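You operate a simulated robot arm through the tools that you are given. There is no shell and no other tool. Be economical: measure what you need, move in short steps, check, and stop when the job is done.

The job below is to be done with a simulated two-armed robot. You get a single attempt, and the scene is never put back.

Task
Top the box on the grey disc up to 30 pegs.
Fine: a layer is 10 pegs; count dial to what the box lacks, counter slider at Half, drop them under the chute; spill none; disc out again.

Only the result counts: the job must be done as asked and must still hold three seconds after the hand-in. Knocking over, shifting, dropping, spilling or breaking anything else fails it.

Robot
Two 7-joint arms with two-finger parallel grippers on one trunk, on a base that drives. Base frame: it is fixed to the floor where the robot stands at the start and does not move with it; the origin is under the middle of the robot, x ahead of it, y to its left, z up. Readings come in mm, rad, newtons and seconds.
The left shoulder is at the start at [71, 156, 1005], the right one opposite. Places, roughly: count dial [500, -100, 800]; counter slider [600, -100, 800]; disc seat [500, 100, 800]; drop button [500, -200, 800]; grey disc [500, 100, 800]; peg counter [600, 100, 900]; silver box (5x5x5 cm) [400, -100, 800]; teal box (5x5x5 cm) [500, 100, 800]. Payload 3.91 kg a hand.
The tool frame of a hand sits at the grasp point between the pads (the TCP): z along the fingers, y along the line on which they close. The tips reach 30 mm beyond it. The gripper opens to 110 mm. The fingers are 20 mm wide and 10 mm thick; the gripper's body (48 by 112 mm) begins 55 mm behind the TCP.
Orientation is told as [roll, pitch, yaw] about the base's x, y, z axes, in that order, counted from this pose: with the fingers straight down and closing along the base's y, the tool's x points along the base's -x, its y along +y and its z along -z.

Tools
- The arms move only by the tool arm_command. It takes "left_rows", "right_rows" or both (then of equal length, played together; a hand with none holds still); each is a list of rows, each a list of 3 entries, a list of its own where there are three numbers: the finger opening in mm, from 0 to 110, then the shift along the tool's x, y, z in mm, then the turn, a rotation vector about the tool's x, y, z in rad. In form: [[hand, [x, y, z], [wx, wy, wz]], ...]. A call has 1 to 20 rows; each row is the pose to reach, as a shift and turn from the pose commanded when the call began, along the tool's axes at that moment. A row lasts 0.2 s, in which the tool goes at most 50 mm and 0.15 rad; a call with a longer step from one row to the next is refused whole, and so is a gripper value outside its range. Where a pose cannot be reached the arm comes as near as it can. A force on the tool above 40 N (or 10 N above the force at the start of the call, whichever is more), or a blocked arm, ends the call early, and 0.2 s more pass. The fingers move at their own pace (about 108 mm/s each) and stop on an object; they squeeze with about 34 N. The grip force told is the motor's: it shows also when the fingers shut on nothing. Time passes only in rows, and 0.2 s behind the last, so rows that repeat a pose let the fingers close. The reply holds the time, the measured pose of the TCP, the force on the tool along the base axes, the opening and the grip force, in the units named above and with some noise, with the torque about the TCP (base axes, N m) and any sound that the robot's microphone picked up, and new pictures: "show" is both (left out), scene, wrist or none (wrist: the cameras of the hands that moved).
- Cameras (640 x 400 px; columns grow to the right, rows downward): "scene" is now at [139.1, -6.2, 1231.5]; the picture's right is [-0.06, -1.00, 0.00], its down [-0.57, 0.04, -0.82] and it looks along [0.82, -0.05, -0.57] (base axes); focal length 220 px, centre (320, 200). "left" rides on the left gripper at [72, -17, -103] in its tool frame; the picture's right is [0.23, 0.97, 0.00], its down [-0.76, 0.18, -0.62] and it looks along [-0.61, 0.14, 0.78] (tool axes); focal length 222 px, centre (320, 200). "right" rides on the right gripper at [72, 17, -103] in its tool frame; the picture's right is [-0.23, 0.97, 0.00], its down [-0.76, -0.18, -0.62] and it looks along [-0.61, -0.14, 0.78] (tool axes); focal length 222 px, centre (320, 200). There is no depth. A picture from a camera that has moved, and an enlarged one, comes with that camera's place and axes in the base frame and with its lens.
- slide_trunk(by): slides the trunk up (or, below 0, down) by that many mm; the arms and the scene camera ride with it, the base frame stays. It gives what a move gives, with no picture.
- base_move(legs): drives the robot by 1 to 6 legs, each [ahead, left, turn to the left] in mm, mm and rad, along the robot's own axes; the way and the turn of a leg run together, so that a leg with both is an arc; at most 1500 mm and 3.142 rad a leg. The arms and the cameras ride along, it lands a little off, and it stops where it bumps. It gives what a move gives, and a new picture of the scene camera.
- turn_head(pan, tilt): turns the head with the scene camera to pan (to the left, within 1.501 rad either way) and tilt (down, from -0.506 to 1.204), counted from straight ahead of the robot. It gives what a move gives, and a new picture of the scene camera.
- close_up(camera, box): a new picture of the part [left, top, right, bottom] of that camera's present view, enlarged. It takes no simulated time.
- close_job(): hands the job in; it is judged then, once.

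Work in short steps. Places have to be worked out from the pictures, the camera data and where the tool is seen: move nearer, look again, correct. Check each grasp and each placing, and mend what went wrong. You have 120 turns and 260 pictures in all, those below and enlarged ones among them. Open the grippers and draw the arms clear of the work before you hand the job in, unless the task says otherwise.

The tools are called after ">>>" by a JSON object that holds its "name" and its "arguments". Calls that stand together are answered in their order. arm_command: Moves the arms, as the interface text tells. Its arguments: {"type":"object","properties":{"left_rows":{"type":"array","items":{"type":"array"}},"right_rows":{"type":"array","items":{"type":"array"}},"show":{"type":"string","enum":["both","scene","wrist","none"]}},"required":[]} The other tools are called the same way: slide_trunk (by) slides the trunk up or down; base_move (legs) drives the base; turn_head (pan, tilt) turns the head that bears the scene camera; close_up (camera, box) takes an enlarged picture of a part of a camera's view; close_job () hands the job in.

At the start:

```text
time_s: 0.0
left_ee_pos: [794.6, 273.8, 1089.8]
left_tool_rot: [0.0, 0.0, 0.001]
left_ft_force: [-0.4, -0.2, -0.4]
left_wrist_torque: [0.0, -0.04, 0.01]
left_width: 109.8
left_grasp_force: 0.0
right_ee_pos: [639.9, -354.8, 1115.3]
right_tool_rot: [-0.001, 0.0, 0.0]
right_ft_force: [-0.4, -0.7, 0.1]
right_wrist_torque: [-0.01, -0.03, -0.02]
right_width: 110.1
right_grasp_force: 0.1
trunk travel left (down, up): [-450.0, 490.0]
robot x, y, heading: [-0.4, -2.2, 0.002]
head pan, tilt: [-0.065, 0.611]
```

scene: 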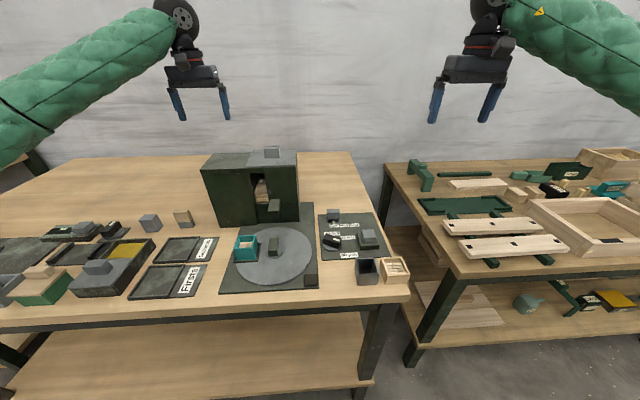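
right: 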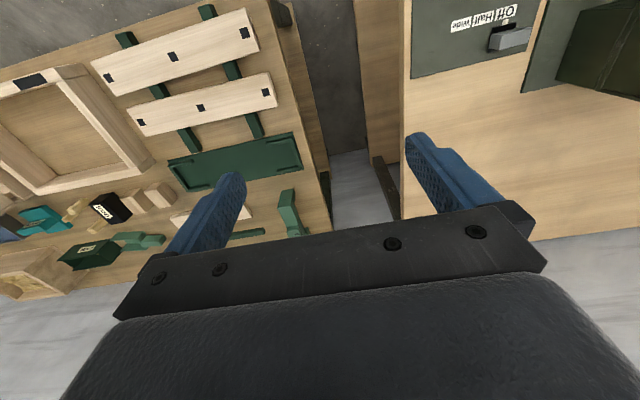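
left: 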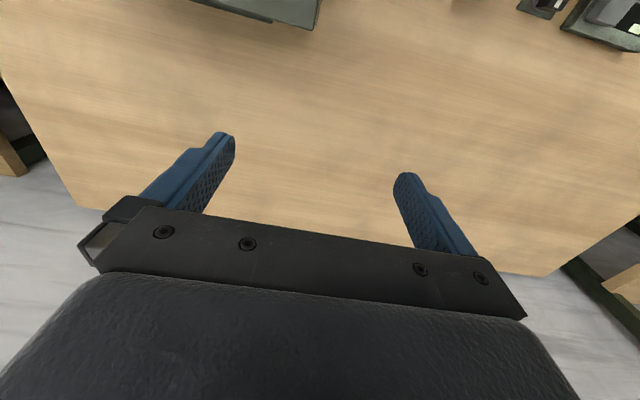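

The scene shows the counter machine with the disc in front and a panel with slider, dial and button to its right. I enlarge both regions to read them.

>>> {"name": "close_up", "arguments": {"camera": "scene", "box": [190, 140, 320, 300]}}

>>> {"name": "close_up", "arguments": {"camera": "scene", "box": [300, 190, 420, 290]}}

```text
2.50 times, centred on (255, 220) of scene
camera zoom: at [139.1, -6.2, 1231.5], right [-0.06, -1.0, 0.0], down [-0.57, 0.04, -0.82], along [0.82, -0.05, -0.57], focal length 551 px, centre (482, 150)
```

zoom: 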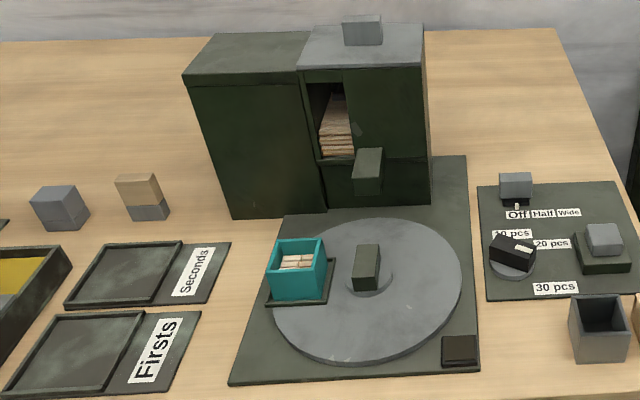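

```text
4.00 times, centred on (360, 240) of scene
camera zoom: at [139.1, -6.2, 1231.5], right [-0.06, -1.0, 0.0], down [-0.57, 0.04, -0.82], along [0.82, -0.05, -0.57], focal length 882 px, centre (160, 40)
```

zoom: 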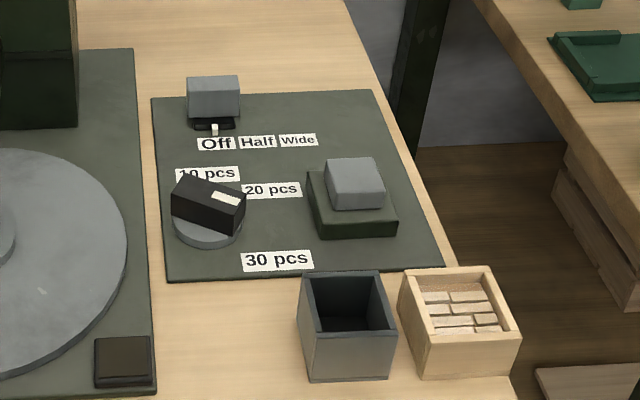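

The teal box (on the disc's tray) is around (545,160,830) and the panel around (560,-110,800). I bring both hands above them to look down.

>>> {"name": "arm_command", "arguments": {"left_rows": [[110, [39, -18, 0], [0, 0, 0]], [110, [78, -36, 0], [0, 0, 0]], [110, [117, -54, 0], [0, 0, 0]], [110, [156, -72, 0], [0, 0, 0]], [110, [195, -90, 0], [0, 0, 0]], [110, [234, -108, 0], [0, 0, 0]], [110, [274, -124, 0], [0, 0, 0]], [110, [274, -124, 45], [0, 0, 0]], [110, [274, -124, 90], [0, 0, 0]], [110, [274, -124, 130], [0, 0, 0]]], "right_rows": [[110, [18, 34, 0], [0, 0, 0]], [110, [36, 68, 0], [0, 0, 0]], [110, [54, 102, 0], [0, 0, 0]], [110, [72, 136, 0], [0, 0, 0]], [110, [90, 170, 0], [0, 0, 0]], [110, [108, 204, 0], [0, 0, 0]], [110, [120, 235, 0], [0, 0, 0]], [110, [120, 235, 40], [0, 0, 0]], [110, [120, 235, 80], [0, 0, 0]], [110, [120, 235, 115], [0, 0, 0]]]}}

```text
time_s: 2.2
left_ee_pos: [521.2, 146.9, 959.1]
left_tool_rot: [-0.001, 0.002, 0.001]
left_ft_force: [-0.2, -0.2, 0.0]
left_wrist_torque: [0.01, 0.08, -0.01]
left_width: 109.9
left_grasp_force: 0.0
right_ee_pos: [521.3, -118.5, 997.6]
right_tool_rot: [0.001, 0.002, 0.002]
right_ft_force: [0.9, -0.4, 0.2]
right_wrist_torque: [0.03, 0.03, 0.02]
right_width: 109.9
right_grasp_force: 0.0
trunk travel left (down, up): [-450.0, 490.0]
robot x, y, heading: [-0.3, -2.3, -0.002]
head pan, tilt: [-0.065, 0.611]
camera scene: at [140.2, -6.2, 1231.5], right [-0.06, -1.0, 0.0], down [-0.57, 0.04, -0.82], along [0.82, -0.05, -0.57], focal length 220 px, centre (320, 200)
camera right: at [448.8, -103.4, 1102.2], right [0.23, 0.97, 0.0], down [0.76, -0.18, 0.62], along [0.61, -0.14, -0.78], focal length 222 px, centre (320, 200)
camera left: at [448.1, 131.4, 1061.6], right [-0.23, 0.97, 0.0], down [0.76, 0.18, 0.62], along [0.61, 0.14, -0.78], focal length 222 px, centre (320, 200)
```

scene: 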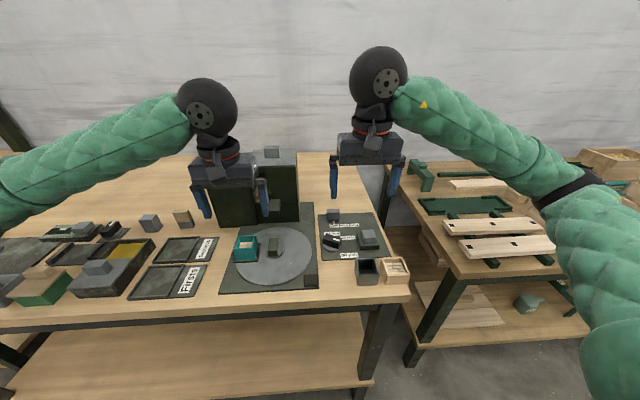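
right: 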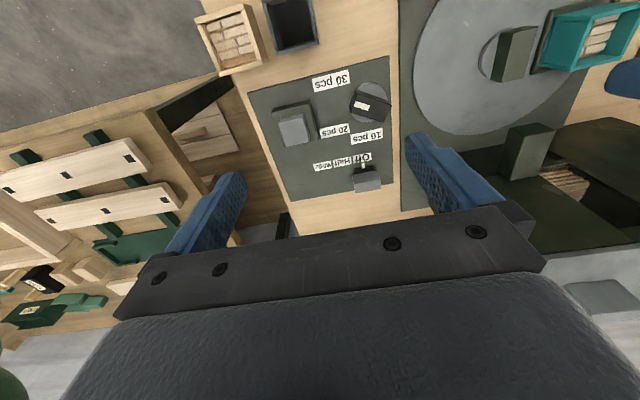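
left: 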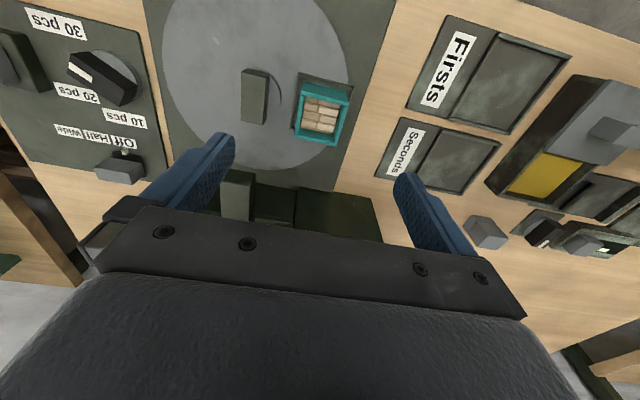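

The box is at about (524,150,829). I enlarge the box and the panel.

>>> {"name": "close_up", "arguments": {"camera": "left", "box": [285, 60, 365, 150]}}

>>> {"name": "close_up", "arguments": {"camera": "right", "box": [250, 50, 410, 210]}}

>>> {"name": "close_up", "arguments": {"camera": "left", "box": [0, 0, 400, 250]}}

>>> {"name": "close_up", "arguments": {"camera": "scene", "box": [180, 130, 380, 300]}}

```text
4.44 times, centred on (325, 105) of left
camera zoom: at [448.1, 131.4, 1061.6], right [-0.23, 0.97, 0.0], down [0.76, 0.18, 0.62], along [0.61, 0.14, -0.78], focal length 987 px, centre (298, 622)
```

zoom: 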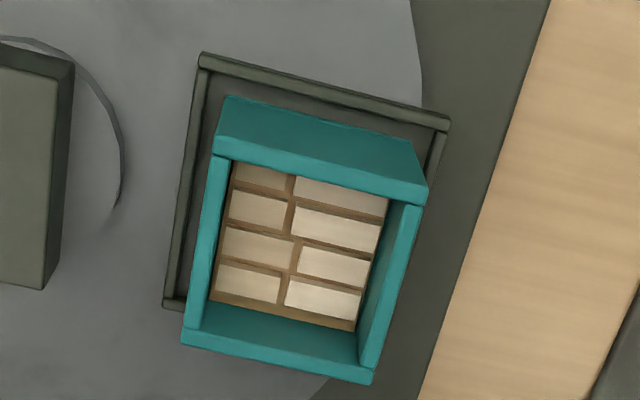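

```text
2.50 times, centred on (330, 130) of right
camera zoom: at [448.8, -103.4, 1102.2], right [0.23, 0.97, 0.0], down [0.76, -0.18, 0.62], along [0.61, -0.14, -0.78], focal length 555 px, centre (295, 375)
```

zoom: 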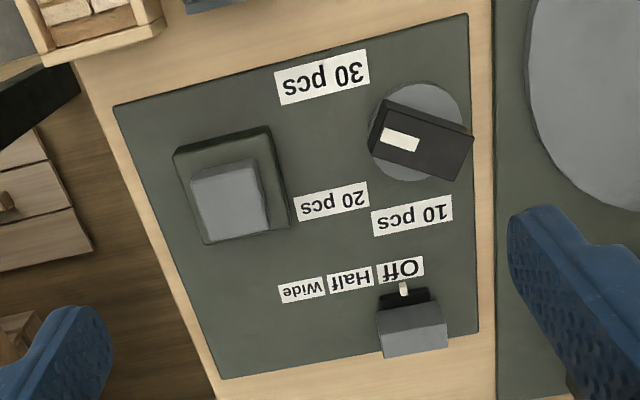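

```text
1.60 times, centred on (200, 125) of left
camera zoom: at [448.1, 131.4, 1061.6], right [-0.23, 0.97, 0.0], down [0.76, 0.18, 0.62], along [0.61, 0.14, -0.78], focal length 355 px, centre (512, 320)
```

zoom: 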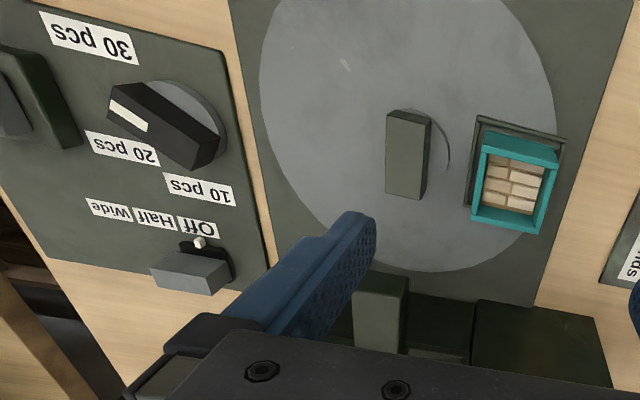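

```text
2.35 times, centred on (280, 215) of scene
camera zoom: at [140.2, -6.2, 1231.5], right [-0.06, -1.0, 0.0], down [-0.57, 0.04, -0.82], along [0.82, -0.05, -0.57], focal length 519 px, centre (414, 165)
```

zoom: 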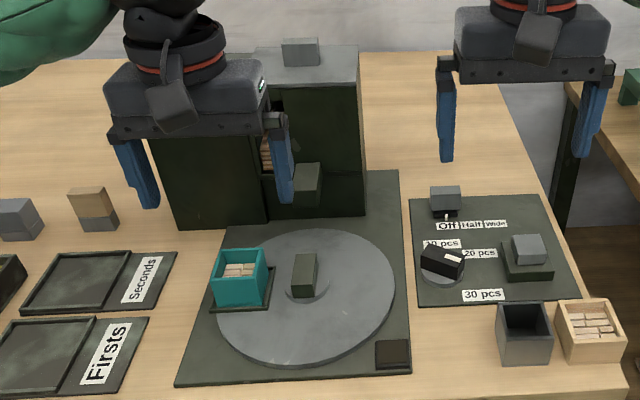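

I zoom further into the box to measure the depth of the peg level beneath the rim.

>>> {"name": "close_up", "arguments": {"camera": "left", "box": [303, 72, 353, 117]}}

>>> {"name": "close_up", "arguments": {"camera": "scene", "box": [232, 226, 272, 268]}}

```text
8.89 times, centred on (328, 94) of left
camera zoom: at [448.1, 131.4, 1061.6], right [-0.23, 0.97, 0.0], down [0.76, 0.18, 0.62], along [0.61, 0.14, -0.78], focal length 1974 px, centre (249, 1138)
```

zoom: 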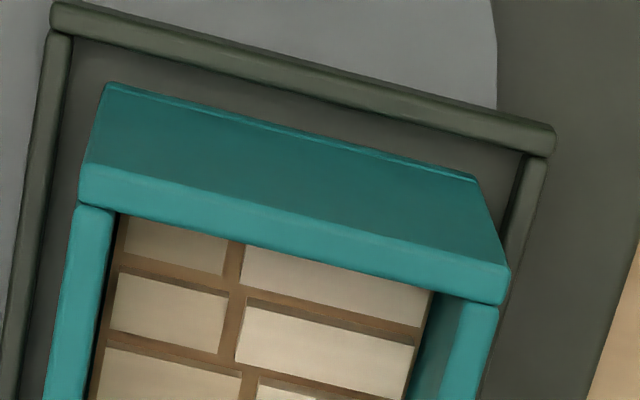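

```text
9.52 times, centred on (252, 247) of scene
camera zoom: at [140.2, -6.2, 1231.5], right [-0.06, -1.0, 0.0], down [-0.57, 0.04, -0.82], along [0.82, -0.05, -0.57], focal length 2099 px, centre (968, -248)
```

zoom: 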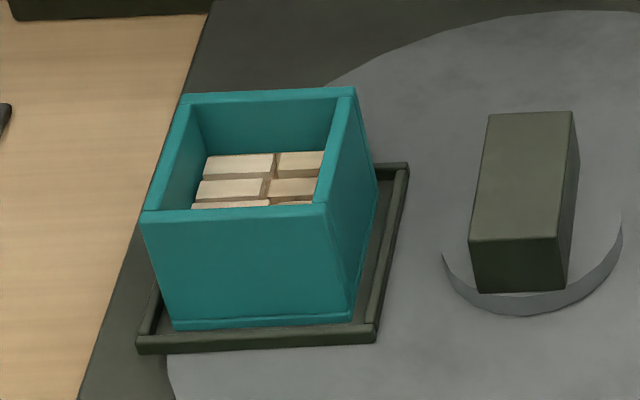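

I zoom the far-wall part of the box, the wooden box and the peg stack in the machine for comparison.

>>> {"name": "close_up", "arguments": {"camera": "left", "box": [293, 100, 353, 145]}}

>>> {"name": "close_up", "arguments": {"camera": "right", "box": [190, 0, 270, 80]}}

>>> {"name": "close_up", "arguments": {"camera": "scene", "box": [350, 250, 420, 290]}}

```text
8.89 times, centred on (323, 122) of left
camera zoom: at [448.1, 131.4, 1061.6], right [-0.23, 0.97, 0.0], down [0.76, 0.18, 0.62], along [0.61, 0.14, -0.78], focal length 1974 px, centre (293, 889)
```

zoom: 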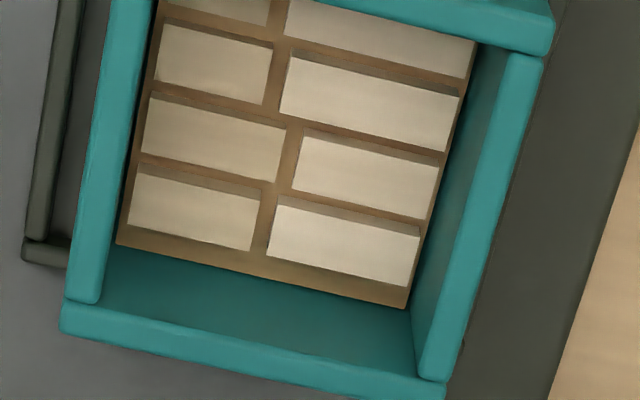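

```text
5.00 times, centred on (230, 40) of right
camera zoom: at [448.8, -103.4, 1102.2], right [0.23, 0.97, 0.0], down [0.76, -0.18, 0.62], along [0.61, -0.14, -0.78], focal length 1111 px, centre (770, 1000)
```

zoom: 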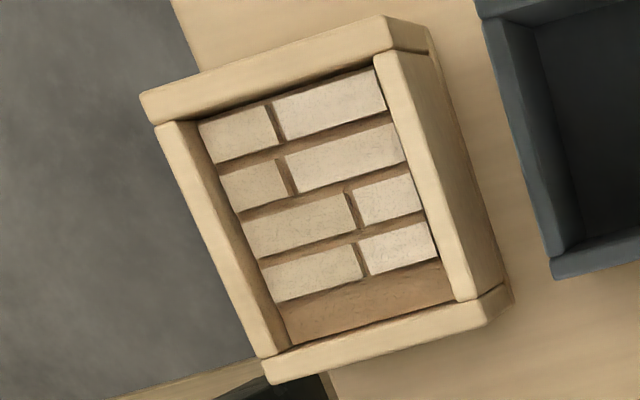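

```text
9.14 times, centred on (385, 270) of scene
camera zoom: at [140.2, -6.2, 1231.5], right [-0.06, -1.0, 0.0], down [-0.57, 0.04, -0.82], along [0.82, -0.05, -0.57], focal length 2015 px, centre (-274, -440)
```

zoom: 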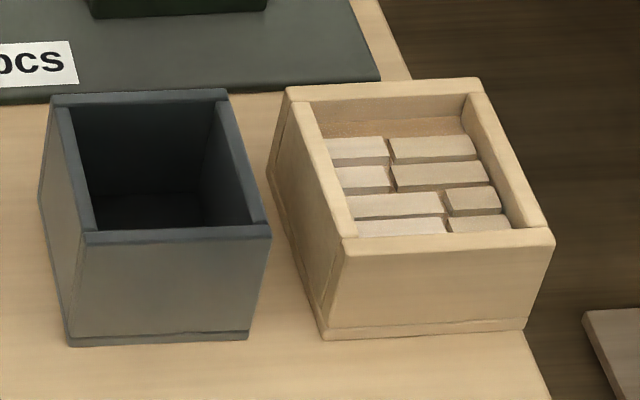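

I check the depth of the empty silver box for scale.

>>> {"name": "close_up", "arguments": {"camera": "right", "box": [258, 0, 323, 55]}}

>>> {"name": "close_up", "arguments": {"camera": "scene", "box": [352, 255, 384, 289]}}

>>> {"name": "close_up", "arguments": {"camera": "scene", "box": [240, 150, 310, 230]}}

```text
7.27 times, centred on (290, 28) of right
camera zoom: at [448.8, -103.4, 1102.2], right [0.23, 0.97, 0.0], down [0.76, -0.18, 0.62], along [0.61, -0.14, -0.78], focal length 1615 px, centre (534, 1454)
```

zoom: 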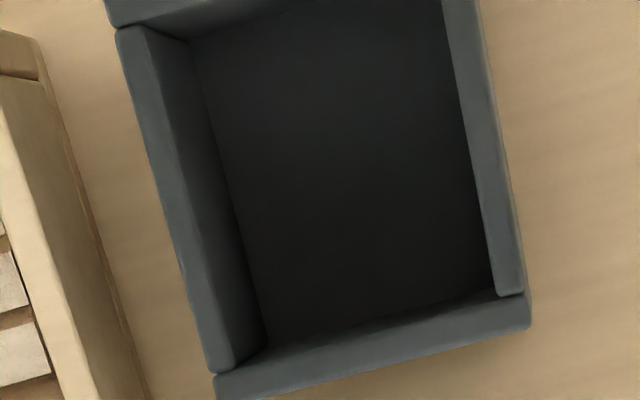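

```text
11.76 times, centred on (368, 272) of scene
camera zoom: at [140.2, -6.2, 1231.5], right [-0.06, -1.0, 0.0], down [-0.57, 0.04, -0.82], along [0.82, -0.05, -0.57], focal length 2593 px, centre (-245, -647)
```

zoom: 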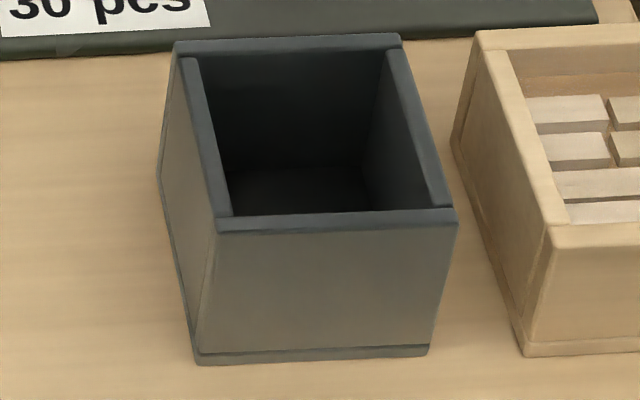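

```text
5.00 times, centred on (275, 190) of scene
camera zoom: at [140.2, -6.2, 1231.5], right [-0.06, -1.0, 0.0], down [-0.57, 0.04, -0.82], along [0.82, -0.05, -0.57], focal length 1102 px, centre (545, 250)
```

zoom: 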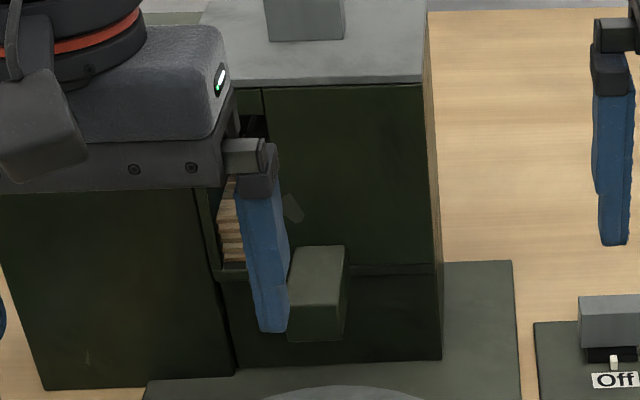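

The teal fill is about half the depth and the wooden one about three quarters, so the teal box holds 20 pegs and lacks 10. Before turning the disc, I check the chute's clearance by moving the left hand away to look.

>>> {"name": "arm_command", "arguments": {"left_rows": [[30, [0, 40, -15], [0, 0, 0]], [30, [0, 80, -30], [0, 0, 0]], [30, [0, 120, -40], [0, 0, 0]], [30, [0, 140, -40], [0, 0, 0]]]}}

>>> {"name": "close_up", "arguments": {"camera": "scene", "box": [195, 140, 325, 235]}}

>>> {"name": "close_up", "arguments": {"camera": "scene", "box": [255, 180, 305, 215]}}

>>> {"name": "close_up", "arguments": {"camera": "left", "box": [0, 0, 320, 250]}}

```text
time_s: 3.2
left_ee_pos: [523.2, 291.1, 998.9]
left_tool_rot: [0.0, 0.0, -0.003]
left_ft_force: [0.5, 0.1, 0.0]
left_wrist_torque: [-0.02, -0.01, -0.03]
left_width: 30.1
left_grasp_force: 0.0
right_ee_pos: [520.5, -120.1, 998.2]
right_tool_rot: [0.0, 0.001, 0.0]
right_ft_force: [0.3, 0.2, 0.6]
right_wrist_torque: [-0.01, -0.01, -0.02]
right_width: 109.9
right_grasp_force: 0.1
trunk travel left (down, up): [-450.0, 490.0]
robot x, y, heading: [0.1, 0.9, 0.004]
head pan, tilt: [-0.065, 0.611]
camera scene: at [139.0, -6.2, 1231.5], right [-0.06, -1.0, 0.0], down [-0.57, 0.04, -0.82], along [0.82, -0.05, -0.57], focal length 220 px, centre (320, 200)
camera left: at [448.3, 273.6, 1102.2], right [-0.23, 0.97, 0.0], down [0.76, 0.18, 0.62], along [0.61, 0.14, -0.78], focal length 222 px, centre (320, 200)
```

scene: 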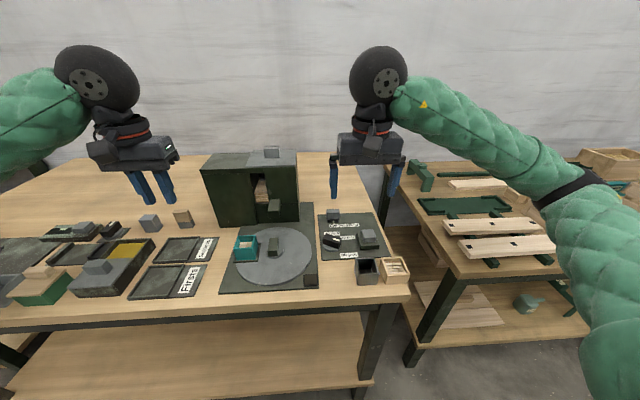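
left: 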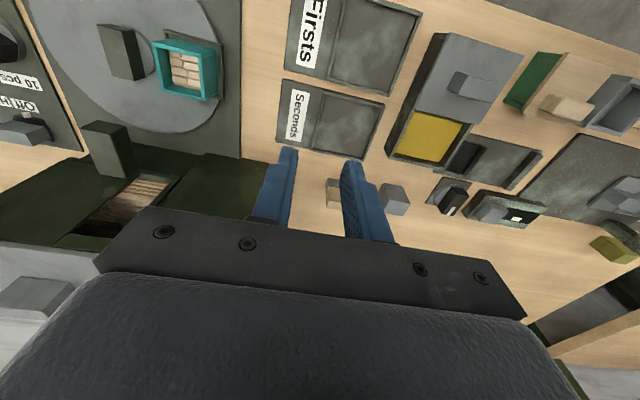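

```text
4.21 times, centred on (260, 188) of scene
camera zoom: at [139.0, -6.2, 1231.5], right [-0.06, -1.0, 0.0], down [-0.57, 0.04, -0.82], along [0.82, -0.05, -0.57], focal length 928 px, centre (573, 253)
```

zoom: 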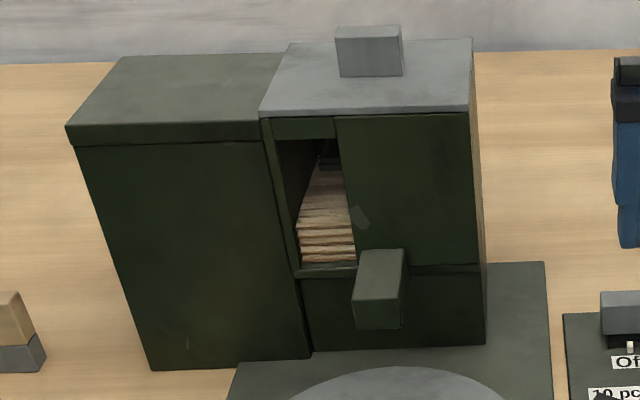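

```text
11.43 times, centred on (280, 198) of scene
camera zoom: at [139.0, -6.2, 1231.5], right [-0.06, -1.0, 0.0], down [-0.57, 0.04, -0.82], along [0.82, -0.05, -0.57], focal length 2519 px, centre (777, 229)
```

zoom: 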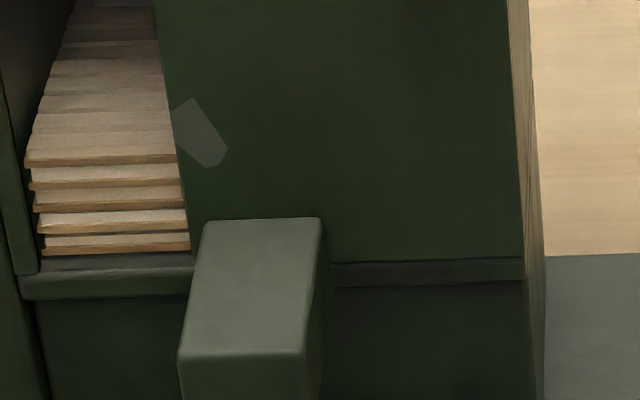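

```text
1.60 times, centred on (160, 125) of left
camera zoom: at [448.3, 273.6, 1102.2], right [-0.23, 0.97, 0.0], down [0.76, 0.18, 0.62], along [0.61, 0.14, -0.78], focal length 355 px, centre (576, 320)
```

zoom: 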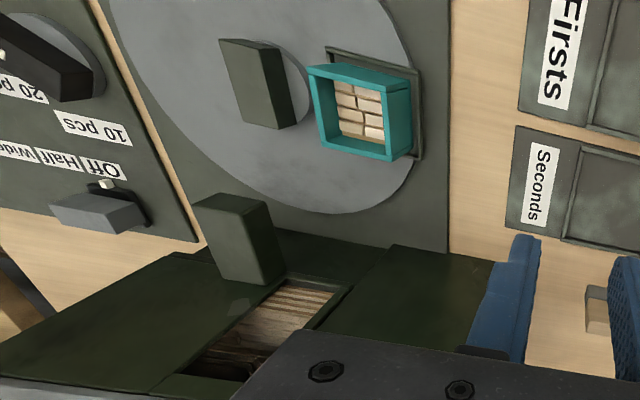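

I enlarge the chute block in the left view.

>>> {"name": "close_up", "arguments": {"camera": "left", "box": [65, 105, 165, 195]}}

>>> {"name": "close_up", "arguments": {"camera": "right", "box": [480, 20, 640, 240]}}

>>> {"name": "close_up", "arguments": {"camera": "scene", "box": [255, 190, 305, 225]}}

```text
4.44 times, centred on (115, 150) of left
camera zoom: at [448.3, 273.6, 1102.2], right [-0.23, 0.97, 0.0], down [0.76, 0.18, 0.62], along [0.61, 0.14, -0.78], focal length 987 px, centre (1231, 422)
```

zoom: 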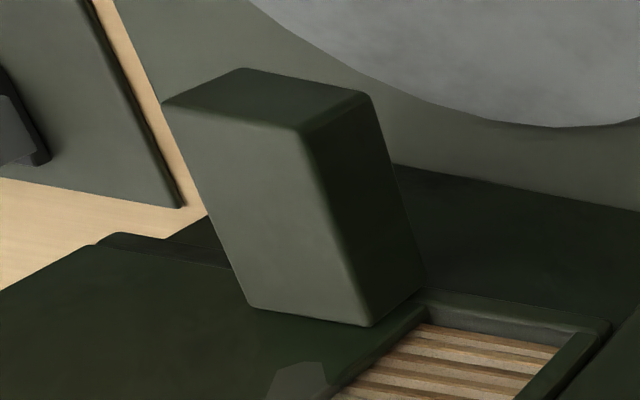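

```text
1.82 times, centred on (560, 130) of right
camera zoom: at [447.7, -103.6, 1102.8], right [0.23, 0.97, 0.0], down [0.76, -0.18, 0.62], along [0.61, -0.14, -0.78], focal length 404 px, centre (-116, 327)
```

zoom: 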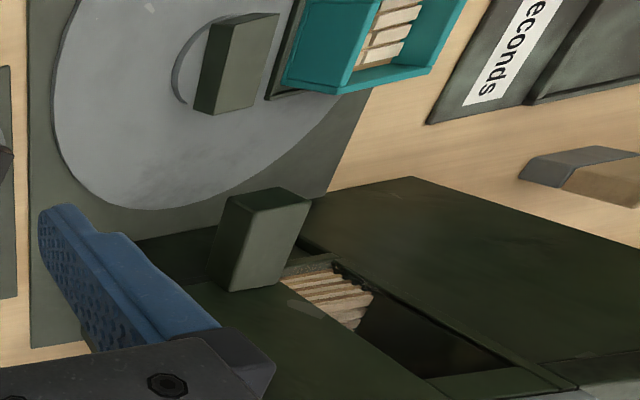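

```text
11.43 times, centred on (280, 208) of scene
camera zoom: at [139.0, -6.2, 1231.5], right [-0.06, -1.0, 0.0], down [-0.57, 0.04, -0.82], along [0.82, -0.05, -0.57], focal length 2519 px, centre (777, 114)
```

zoom: 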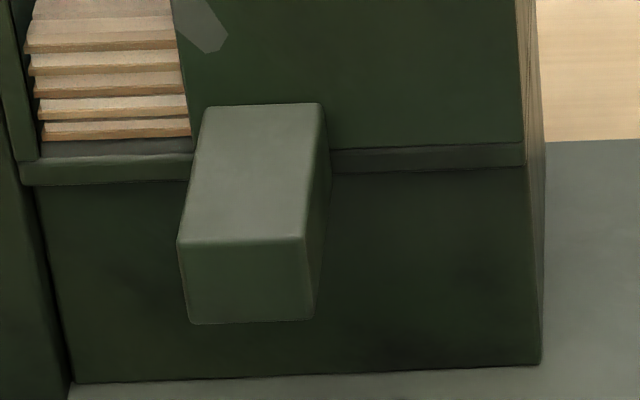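

The chute's front is at x≈578, z 875–897, and the disc handle (43×22 mm, long axis along x) tops at about (516,83,839). I bring the left hand above the handle and look.

>>> {"name": "arm_command", "arguments": {"left_rows": [[40, [2, -50, 0], [0, 0, 0]], [40, [4, -100, 0], [0, 0, 0]], [40, [6, -150, 0], [0, 0, 0]], [40, [7, -190, 0], [0, 0, 0]], [40, [7, -208, 0], [0, 0, 0]], [40, [7, -208, 45], [0, 0, 0]], [40, [7, -208, 90], [0, 0, 0]], [40, [7, -208, 110], [0, 0, 0]]]}}

>>> {"name": "close_up", "arguments": {"camera": "scene", "box": [220, 160, 320, 290]}}

```text
time_s: 5.0
left_ee_pos: [512.5, 80.9, 890.8]
left_tool_rot: [0.0, 0.0, 0.002]
left_ft_force: [-0.3, 0.9, 0.2]
left_wrist_torque: [-0.02, 0.0, 0.04]
left_width: 40.0
left_grasp_force: 0.0
right_ee_pos: [520.7, -119.6, 998.9]
right_tool_rot: [0.0, 0.001, 0.0]
right_ft_force: [-1.0, -0.5, -0.8]
right_wrist_torque: [0.0, 0.01, 0.02]
right_width: 109.9
right_grasp_force: 0.1
trunk travel left (down, up): [-450.0, 490.0]
robot x, y, heading: [4.5, 0.1, -0.0]
head pan, tilt: [-0.065, 0.611]
camera scene: at [139.1, -6.1, 1231.6], right [-0.06, -1.0, 0.0], down [-0.57, 0.04, -0.82], along [0.82, -0.05, -0.57], focal length 220 px, centre (320, 200)
camera left: at [440.3, 64.1, 992.3], right [-0.23, 0.97, 0.0], down [0.76, 0.18, 0.62], along [0.61, 0.14, -0.78], focal length 222 px, centre (320, 200)
```

scene: 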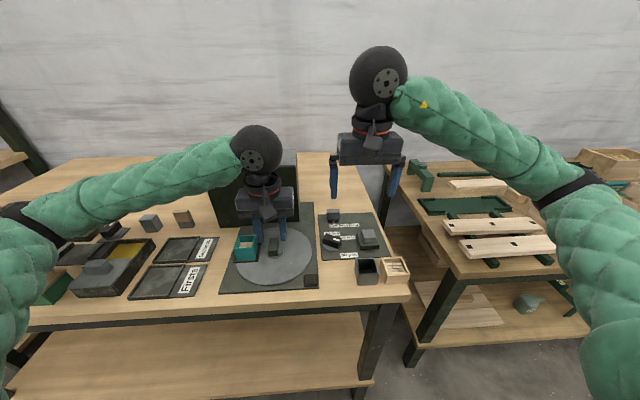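
left: 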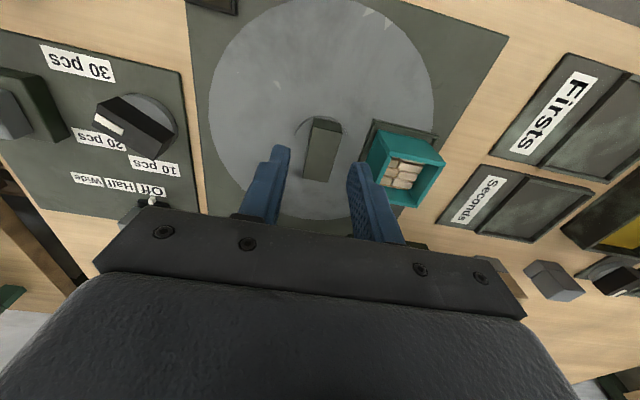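

```text
3.08 times, centred on (270, 225) of scene
camera zoom: at [139.1, -6.1, 1231.6], right [-0.06, -1.0, 0.0], down [-0.57, 0.04, -0.82], along [0.82, -0.05, -0.57], focal length 678 px, centre (474, 123)
```

zoom: 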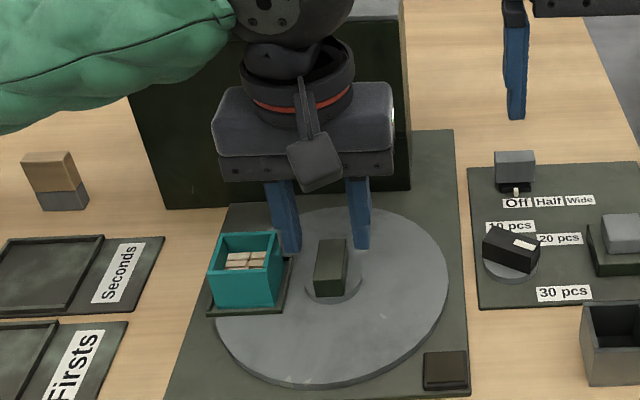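

The fingers straddle the handle. I go down to grip it at TCP z≈851 and close.

>>> {"name": "arm_command", "arguments": {"left_rows": [[40, [-2, 2.5, 20], [0, 0, 0]], [40, [-2, 2.5, 39], [0, 0, 0]], [0, [-2, 2.5, 39], [0, 0, 0]], [0, [-2, 2.5, 39], [0, 0, 0]], [0, [-2, 2.5, 39], [0, 0, 0]]]}}

>>> {"name": "close_up", "arguments": {"camera": "scene", "box": [220, 160, 320, 290]}}

```text
time_s: 5.8
left_ee_pos: [515.5, 82.0, 856.6]
left_tool_rot: [0.008, -0.012, 0.001]
left_ft_force: [-2.9, -2.7, -6.9]
left_wrist_torque: [-0.43, 0.96, -0.3]
left_width: 21.7
left_grasp_force: 34.2
right_ee_pos: [519.7, -123.0, 999.3]
right_tool_rot: [0.003, -0.002, 0.0]
right_ft_force: [-0.7, 0.7, 0.1]
right_wrist_torque: [-0.02, -0.02, -0.02]
right_width: 109.8
right_grasp_force: 0.0
trunk travel left (down, up): [-450.0, 490.0]
robot x, y, heading: [-1.0, -1.2, 0.002]
head pan, tilt: [-0.065, 0.611]
stopped in row 3 (left hand): the force on the tool passed its limit at 52 N (the readings are from after the stop); the commanded pose is now the measured one
camera scene: at [136.4, -10.5, 1232.3], right [-0.07, -1.0, 0.0], down [-0.57, 0.04, -0.82], along [0.82, -0.05, -0.57], focal length 220 px, centre (320, 200)
camera left: at [442.0, 64.6, 958.9], right [-0.23, 0.97, 0.01], down [0.75, 0.17, 0.63], along [0.62, 0.15, -0.77], focal length 222 px, centre (320, 200)
```

scene: 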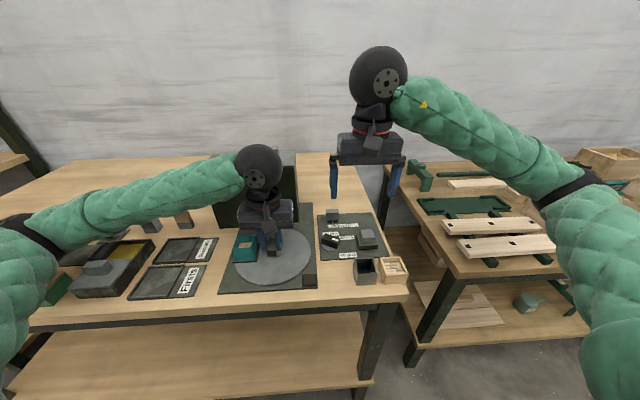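
left: 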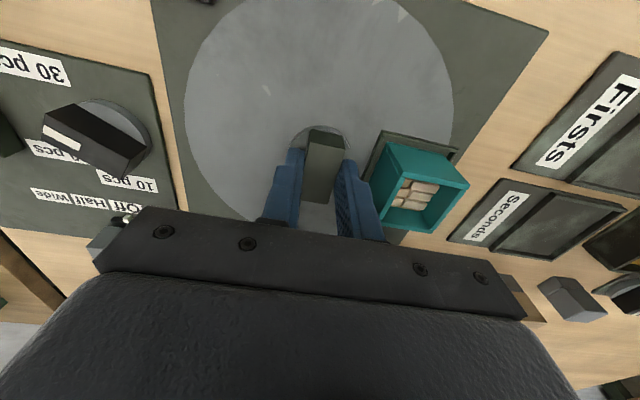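

```text
3.08 times, centred on (270, 225) of scene
camera zoom: at [136.4, -10.5, 1232.3], right [-0.07, -1.0, 0.0], down [-0.57, 0.04, -0.82], along [0.82, -0.05, -0.57], focal length 678 px, centre (474, 123)
```

zoom: 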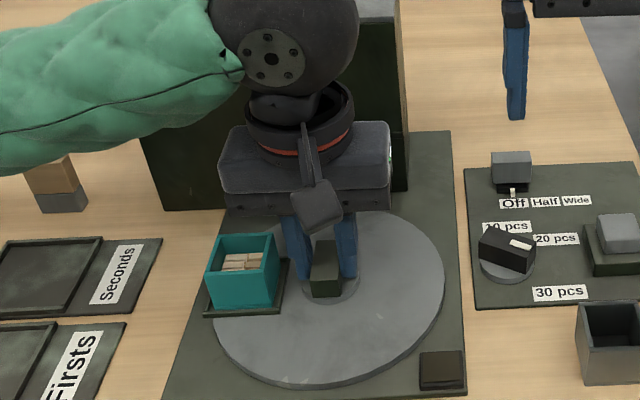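

The handle is held (21.7 mm, 34 N). I test a small clockwise turn (box toward the chute).

>>> {"name": "arm_command", "arguments": {"left_rows": [[0, [0, 0, -1], [0, 0, 0]], [0, [0, 0, -1], [0, 0, 0.08]], [0, [0, 0, -1], [0, 0, 0.16]], [0, [0, 0, -1], [0, 0, 0.24]]], "show": "scene"}}

>>> {"name": "close_up", "arguments": {"camera": "scene", "box": [220, 160, 320, 290]}}

```text
time_s: 6.8
left_ee_pos: [516.5, 82.4, 860.4]
left_tool_rot: [0.016, -0.01, -0.236]
left_ft_force: [5.1, 25.0, -33.5]
left_wrist_torque: [0.08, 0.38, 0.08]
left_width: 22.0
left_grasp_force: 44.6
right_ee_pos: [516.1, -124.0, 1002.0]
right_tool_rot: [0.005, -0.004, 0.0]
right_ft_force: [0.6, -0.1, 0.8]
right_wrist_torque: [0.0, 0.0, 0.04]
right_width: 110.1
right_grasp_force: 0.0
trunk travel left (down, up): [-450.0, 490.0]
robot x, y, heading: [1.2, -0.6, 0.001]
head pan, tilt: [-0.065, 0.611]
camera scene: at [134.9, -11.3, 1233.1], right [-0.06, -1.0, -0.01], down [-0.57, 0.04, -0.82], along [0.82, -0.05, -0.57], focal length 220 px, centre (320, 200)
```

scene: 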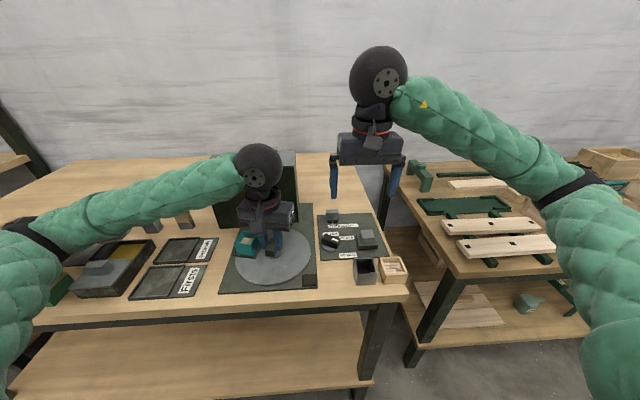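

```text
3.08 times, centred on (270, 225) of scene
camera zoom: at [134.9, -11.3, 1233.1], right [-0.06, -1.0, -0.01], down [-0.57, 0.04, -0.82], along [0.82, -0.05, -0.57], focal length 678 px, centre (474, 123)
```

zoom: 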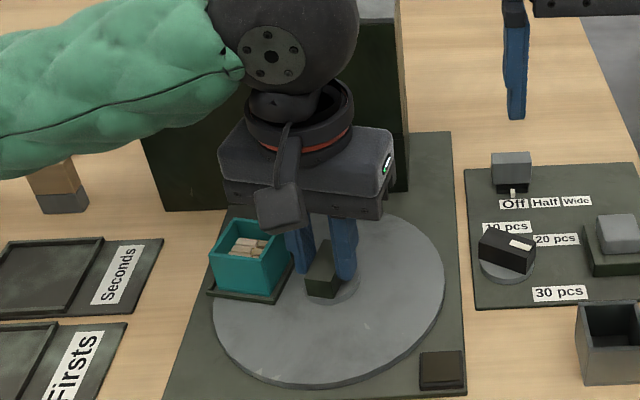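

The disc turns and the box rides along. The tool shows a vertical force of 33 N, so I loosen, raise slightly and look at whether it vanishes.

>>> {"name": "arm_command", "arguments": {"left_rows": [[30, [0, 0, 0], [0, 0, 0]], [30, [0, 0, 0], [0, 0, 0]], [30, [0, 0, 0], [0, 0, 0]]], "show": "wrist"}}

```text
time_s: 7.6
left_ee_pos: [514.3, 79.9, 860.4]
left_tool_rot: [0.013, -0.016, -0.238]
left_ft_force: [0.4, -0.6, 0.0]
left_wrist_torque: [0.05, -0.03, 0.02]
left_width: 29.9
left_grasp_force: 0.1
right_ee_pos: [515.2, -125.7, 1000.7]
right_tool_rot: [0.005, -0.007, -0.003]
right_ft_force: [0.7, 0.0, 0.4]
right_wrist_torque: [0.02, -0.02, 0.02]
right_width: 110.0
right_grasp_force: 0.0
trunk travel left (down, up): [-450.0, 490.0]
robot x, y, heading: [2.7, 1.3, -0.004]
head pan, tilt: [-0.065, 0.611]
camera left: at [437.7, 79.6, 962.3], right [0.01, 1.0, 0.01], down [0.77, -0.01, 0.64], along [0.64, 0.0, -0.77], focal length 222 px, centre (320, 200)
```

left: 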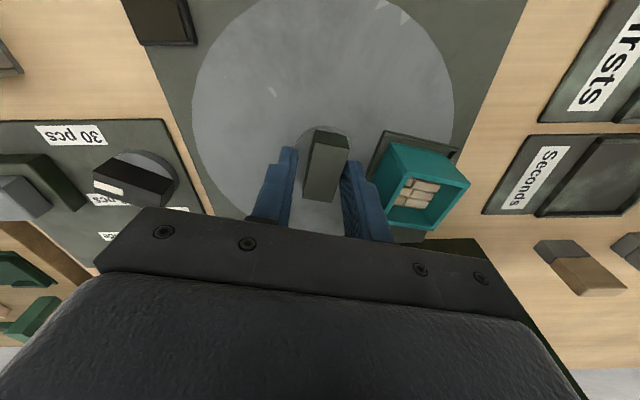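

Released, the tool settles 2–3 mm off the handle, so I centre on it, regrip and turn further by 0.66 rad.

>>> {"name": "arm_command", "arguments": {"left_rows": [[30, [-1.6, 3, 1], [0, 0, 0]], [30, [-1.6, 3, 2], [0, 0, 0]], [0, [-1.6, 3, 2], [0, 0, 0]], [0, [-1.6, 3, 2], [0, 0, 0]], [0, [-1.6, 3, 2], [0, 0, 0.08]], [0, [-1.6, 3, 2], [0, 0, 0.17]], [0, [-1.6, 3, 2], [0, 0, 0.27]], [0, [-1.6, 3, 2], [0, 0, 0.37]], [0, [-1.6, 3, 2], [0, 0, 0.47]], [0, [-1.6, 3, 2], [0, 0, 0.57]], [0, [-1.6, 3, 2], [0, 0, 0.66]]]}}

>>> {"name": "close_up", "arguments": {"camera": "scene", "box": [220, 160, 320, 290]}}

```text
time_s: 10.0
left_ee_pos: [518.4, 82.3, 864.6]
left_tool_rot: [0.029, -0.002, -0.897]
left_ft_force: [4.1, 17.1, -32.5]
left_wrist_torque: [0.11, 0.2, 0.04]
left_width: 21.8
left_grasp_force: 44.6
right_ee_pos: [513.9, -127.1, 1004.4]
right_tool_rot: [0.008, -0.007, -0.001]
right_ft_force: [-1.2, 0.2, 0.8]
right_wrist_torque: [-0.02, -0.01, -0.01]
right_width: 109.7
right_grasp_force: 0.1
trunk travel left (down, up): [-450.0, 490.0]
robot x, y, heading: [0.6, -0.6, 0.007]
head pan, tilt: [-0.065, 0.611]
camera scene: at [131.9, -15.7, 1235.2], right [-0.06, -1.0, -0.01], down [-0.57, 0.04, -0.82], along [0.82, -0.05, -0.57], focal length 220 px, centre (320, 200)
camera left: at [455.8, 127.2, 966.7], right [0.62, 0.79, 0.03], down [0.6, -0.49, 0.63], along [0.51, -0.37, -0.78], focal length 222 px, centre (320, 200)
```

scene: 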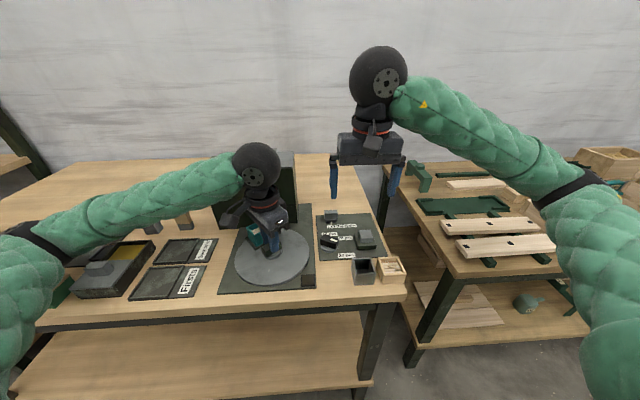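
left: 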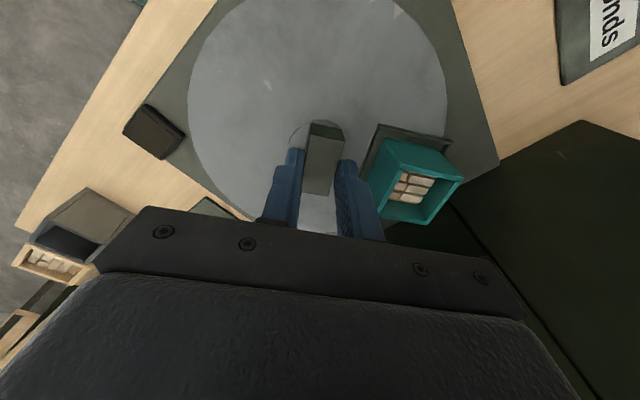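

```text
3.08 times, centred on (270, 225) of scene
camera zoom: at [131.9, -15.7, 1235.2], right [-0.06, -1.0, -0.01], down [-0.57, 0.04, -0.82], along [0.82, -0.05, -0.57], focal length 678 px, centre (474, 123)
```

zoom: 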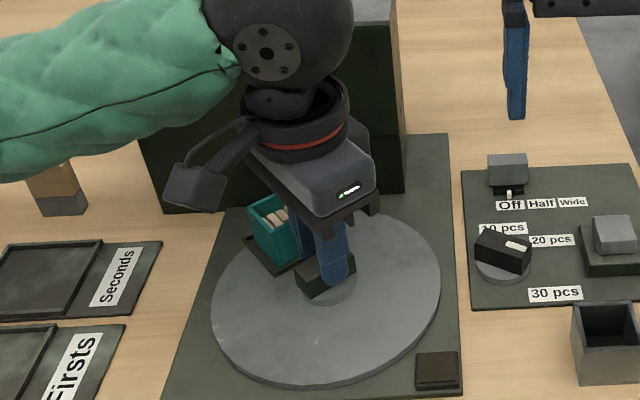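

The box is 51° around. I probe the sign of the vertical force by commanding 2 mm up while still holding.

>>> {"name": "arm_command", "arguments": {"left_rows": [[0, [0, 0, -2], [0, 0, 0]], [0, [0, 0, -2], [0, 0, 0]]], "show": "none"}}

```text
time_s: 10.6
left_ee_pos: [516.9, 81.6, 866.5]
left_tool_rot: [0.028, -0.004, -0.894]
left_ft_force: [11.6, 13.7, -26.6]
left_wrist_torque: [0.63, 0.27, 0.02]
left_width: 21.9
left_grasp_force: 44.9
right_ee_pos: [515.1, -127.5, 1004.2]
right_tool_rot: [0.008, -0.007, -0.001]
right_ft_force: [0.5, 0.4, 0.1]
right_wrist_torque: [-0.01, 0.0, 0.0]
right_width: 110.0
right_grasp_force: 0.1
trunk travel left (down, up): [-450.0, 490.0]
robot x, y, heading: [2.1, 0.1, -0.004]
head pan, tilt: [-0.065, 0.611]
```

The grip slides up the handle; the disc itself stays seated. I open, centre on the handle and look at how deep the fingers are.

>>> {"name": "arm_command", "arguments": {"left_rows": [[32, [0, 0, -2], [0, 0, 0]], [32, [0, 0, -2], [0, 0, 0]], [32, [0, 0, -2], [0, 0, 0]]]}}

>>> {"name": "close_up", "arguments": {"camera": "scene", "box": [240, 210, 300, 260]}}

>>> {"name": "close_up", "arguments": {"camera": "left", "box": [240, 80, 480, 240]}}

```text
time_s: 11.4
left_ee_pos: [516.0, 81.1, 869.4]
left_tool_rot: [0.027, -0.006, -0.897]
left_ft_force: [-0.3, 0.5, 1.3]
left_wrist_torque: [0.0, 0.02, -0.03]
left_width: 32.0
left_grasp_force: 0.1
right_ee_pos: [512.9, -127.5, 1005.4]
right_tool_rot: [0.009, -0.008, 0.001]
right_ft_force: [-0.3, -0.2, -0.3]
right_wrist_torque: [0.03, 0.02, 0.01]
right_width: 109.8
right_grasp_force: 0.1
trunk travel left (down, up): [-450.0, 490.0]
robot x, y, heading: [2.0, 0.5, -0.002]
head pan, tilt: [-0.065, 0.611]
camera scene: at [130.3, -15.9, 1235.3], right [-0.07, -1.0, -0.01], down [-0.57, 0.04, -0.82], along [0.82, -0.05, -0.57], focal length 220 px, centre (320, 200)
camera left: at [453.9, 125.8, 971.0], right [0.62, 0.78, 0.03], down [0.6, -0.49, 0.63], along [0.51, -0.38, -0.77], focal length 222 px, centre (320, 200)
```

scene: 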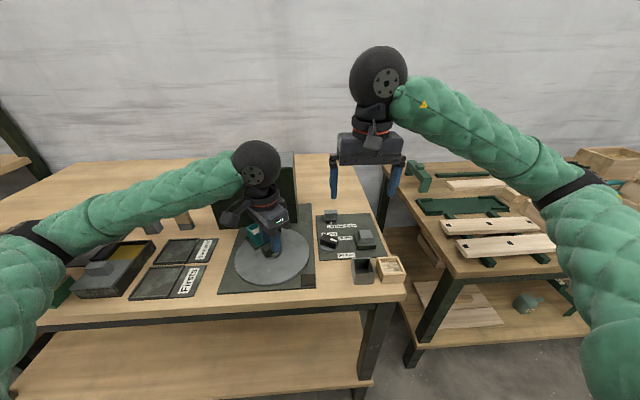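
left: 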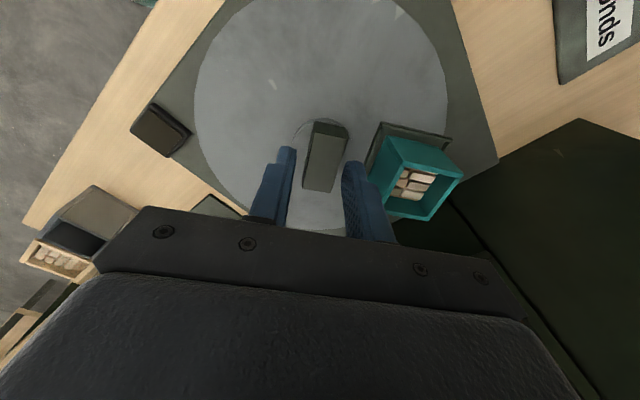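

```text
8.00 times, centred on (270, 235) of scene
camera zoom: at [130.3, -15.9, 1235.3], right [-0.07, -1.0, -0.01], down [-0.57, 0.04, -0.82], along [0.82, -0.05, -0.57], focal length 1763 px, centre (720, -80)
```

zoom: 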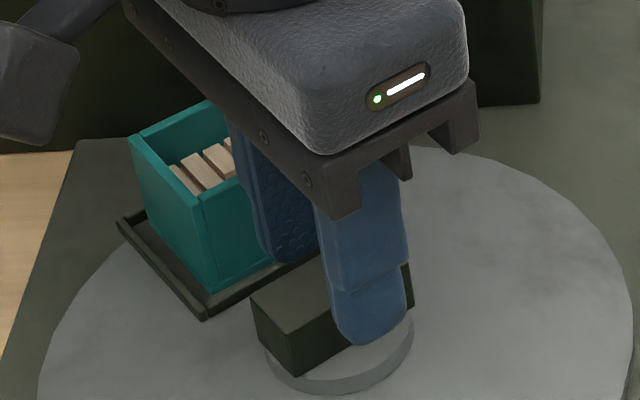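

```text
2.50 times, centred on (360, 160) of left
camera zoom: at [453.9, 125.8, 971.0], right [0.62, 0.78, 0.03], down [0.6, -0.49, 0.63], along [0.51, -0.38, -0.77], focal length 555 px, centre (220, 300)
```

zoom: 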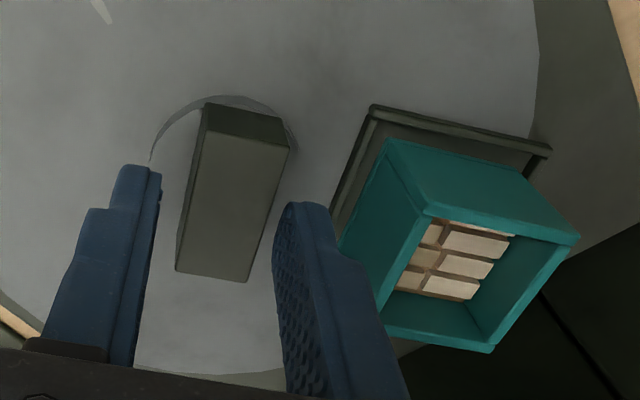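

The fingers are actually well down the handle. I shift 2 mm toward it, regrip and turn the remaining 0.67 rad.

>>> {"name": "arm_command", "arguments": {"left_rows": [[30, [0, 2, 0], [0, 0, 0]], [0, [0, 2, 0], [0, 0, 0]], [0, [0, 2, 0], [0, 0, 0]], [0, [0, 2, 0], [0, 0, 0.08]], [0, [0, 2, 0], [0, 0, 0.18]], [0, [0, 2, 0], [0, 0, 0.28]], [0, [0, 2, 0], [0, 0, 0.38]], [0, [0, 2, 0], [0, 0, 0.48]], [0, [0, 2, 0], [0, 0, 0.58]], [0, [0, 2, 0], [0, 0, 0.67]]]}}

>>> {"name": "close_up", "arguments": {"camera": "scene", "box": [220, 160, 320, 290]}}

```text
time_s: 13.6
left_ee_pos: [518.1, 81.4, 870.3]
left_tool_rot: [0.025, 0.016, -1.568]
left_ft_force: [1.7, 0.1, -31.2]
left_wrist_torque: [-0.36, -0.01, -0.01]
left_width: 21.8
left_grasp_force: 45.2
right_ee_pos: [513.6, -129.0, 1005.2]
right_tool_rot: [0.01, -0.007, -0.001]
right_ft_force: [0.3, -0.5, -0.2]
right_wrist_torque: [0.03, 0.0, -0.03]
right_width: 110.0
right_grasp_force: 0.0
trunk travel left (down, up): [-450.0, 490.0]
robot x, y, heading: [1.7, 2.4, 0.001]
head pan, tilt: [-0.065, 0.611]
camera scene: at [130.8, -17.6, 1235.7], right [-0.06, -1.0, -0.01], down [-0.57, 0.05, -0.82], along [0.82, -0.05, -0.57], focal length 220 px, centre (320, 200)
camera left: at [497.2, 152.5, 973.6], right [0.97, 0.23, 0.03], down [0.16, -0.77, 0.61], along [0.16, -0.59, -0.79], focal length 222 px, centre (320, 200)
```

scene: 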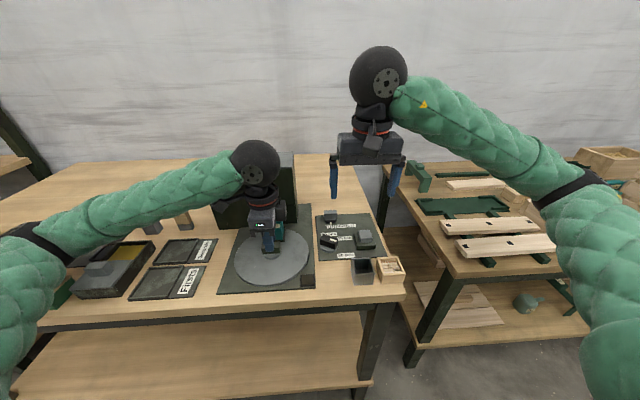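
left: 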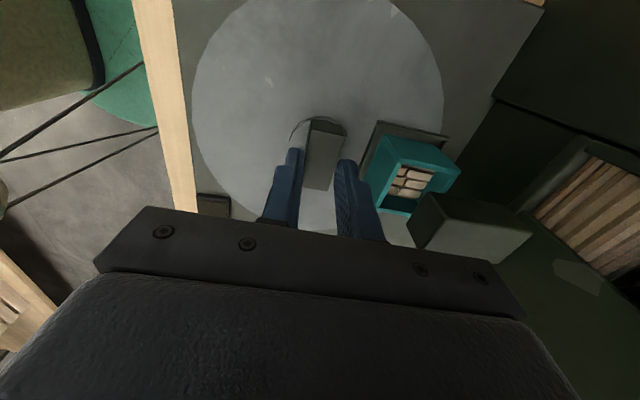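

```text
3.08 times, centred on (270, 225) of scene
camera zoom: at [130.8, -17.6, 1235.7], right [-0.06, -1.0, -0.01], down [-0.57, 0.05, -0.82], along [0.82, -0.05, -0.57], focal length 678 px, centre (474, 123)
```

zoom: 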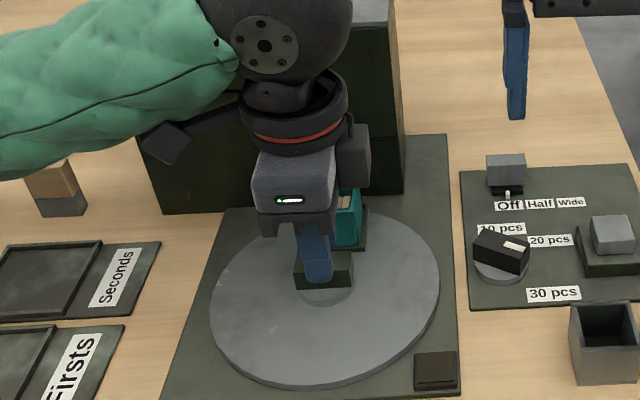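

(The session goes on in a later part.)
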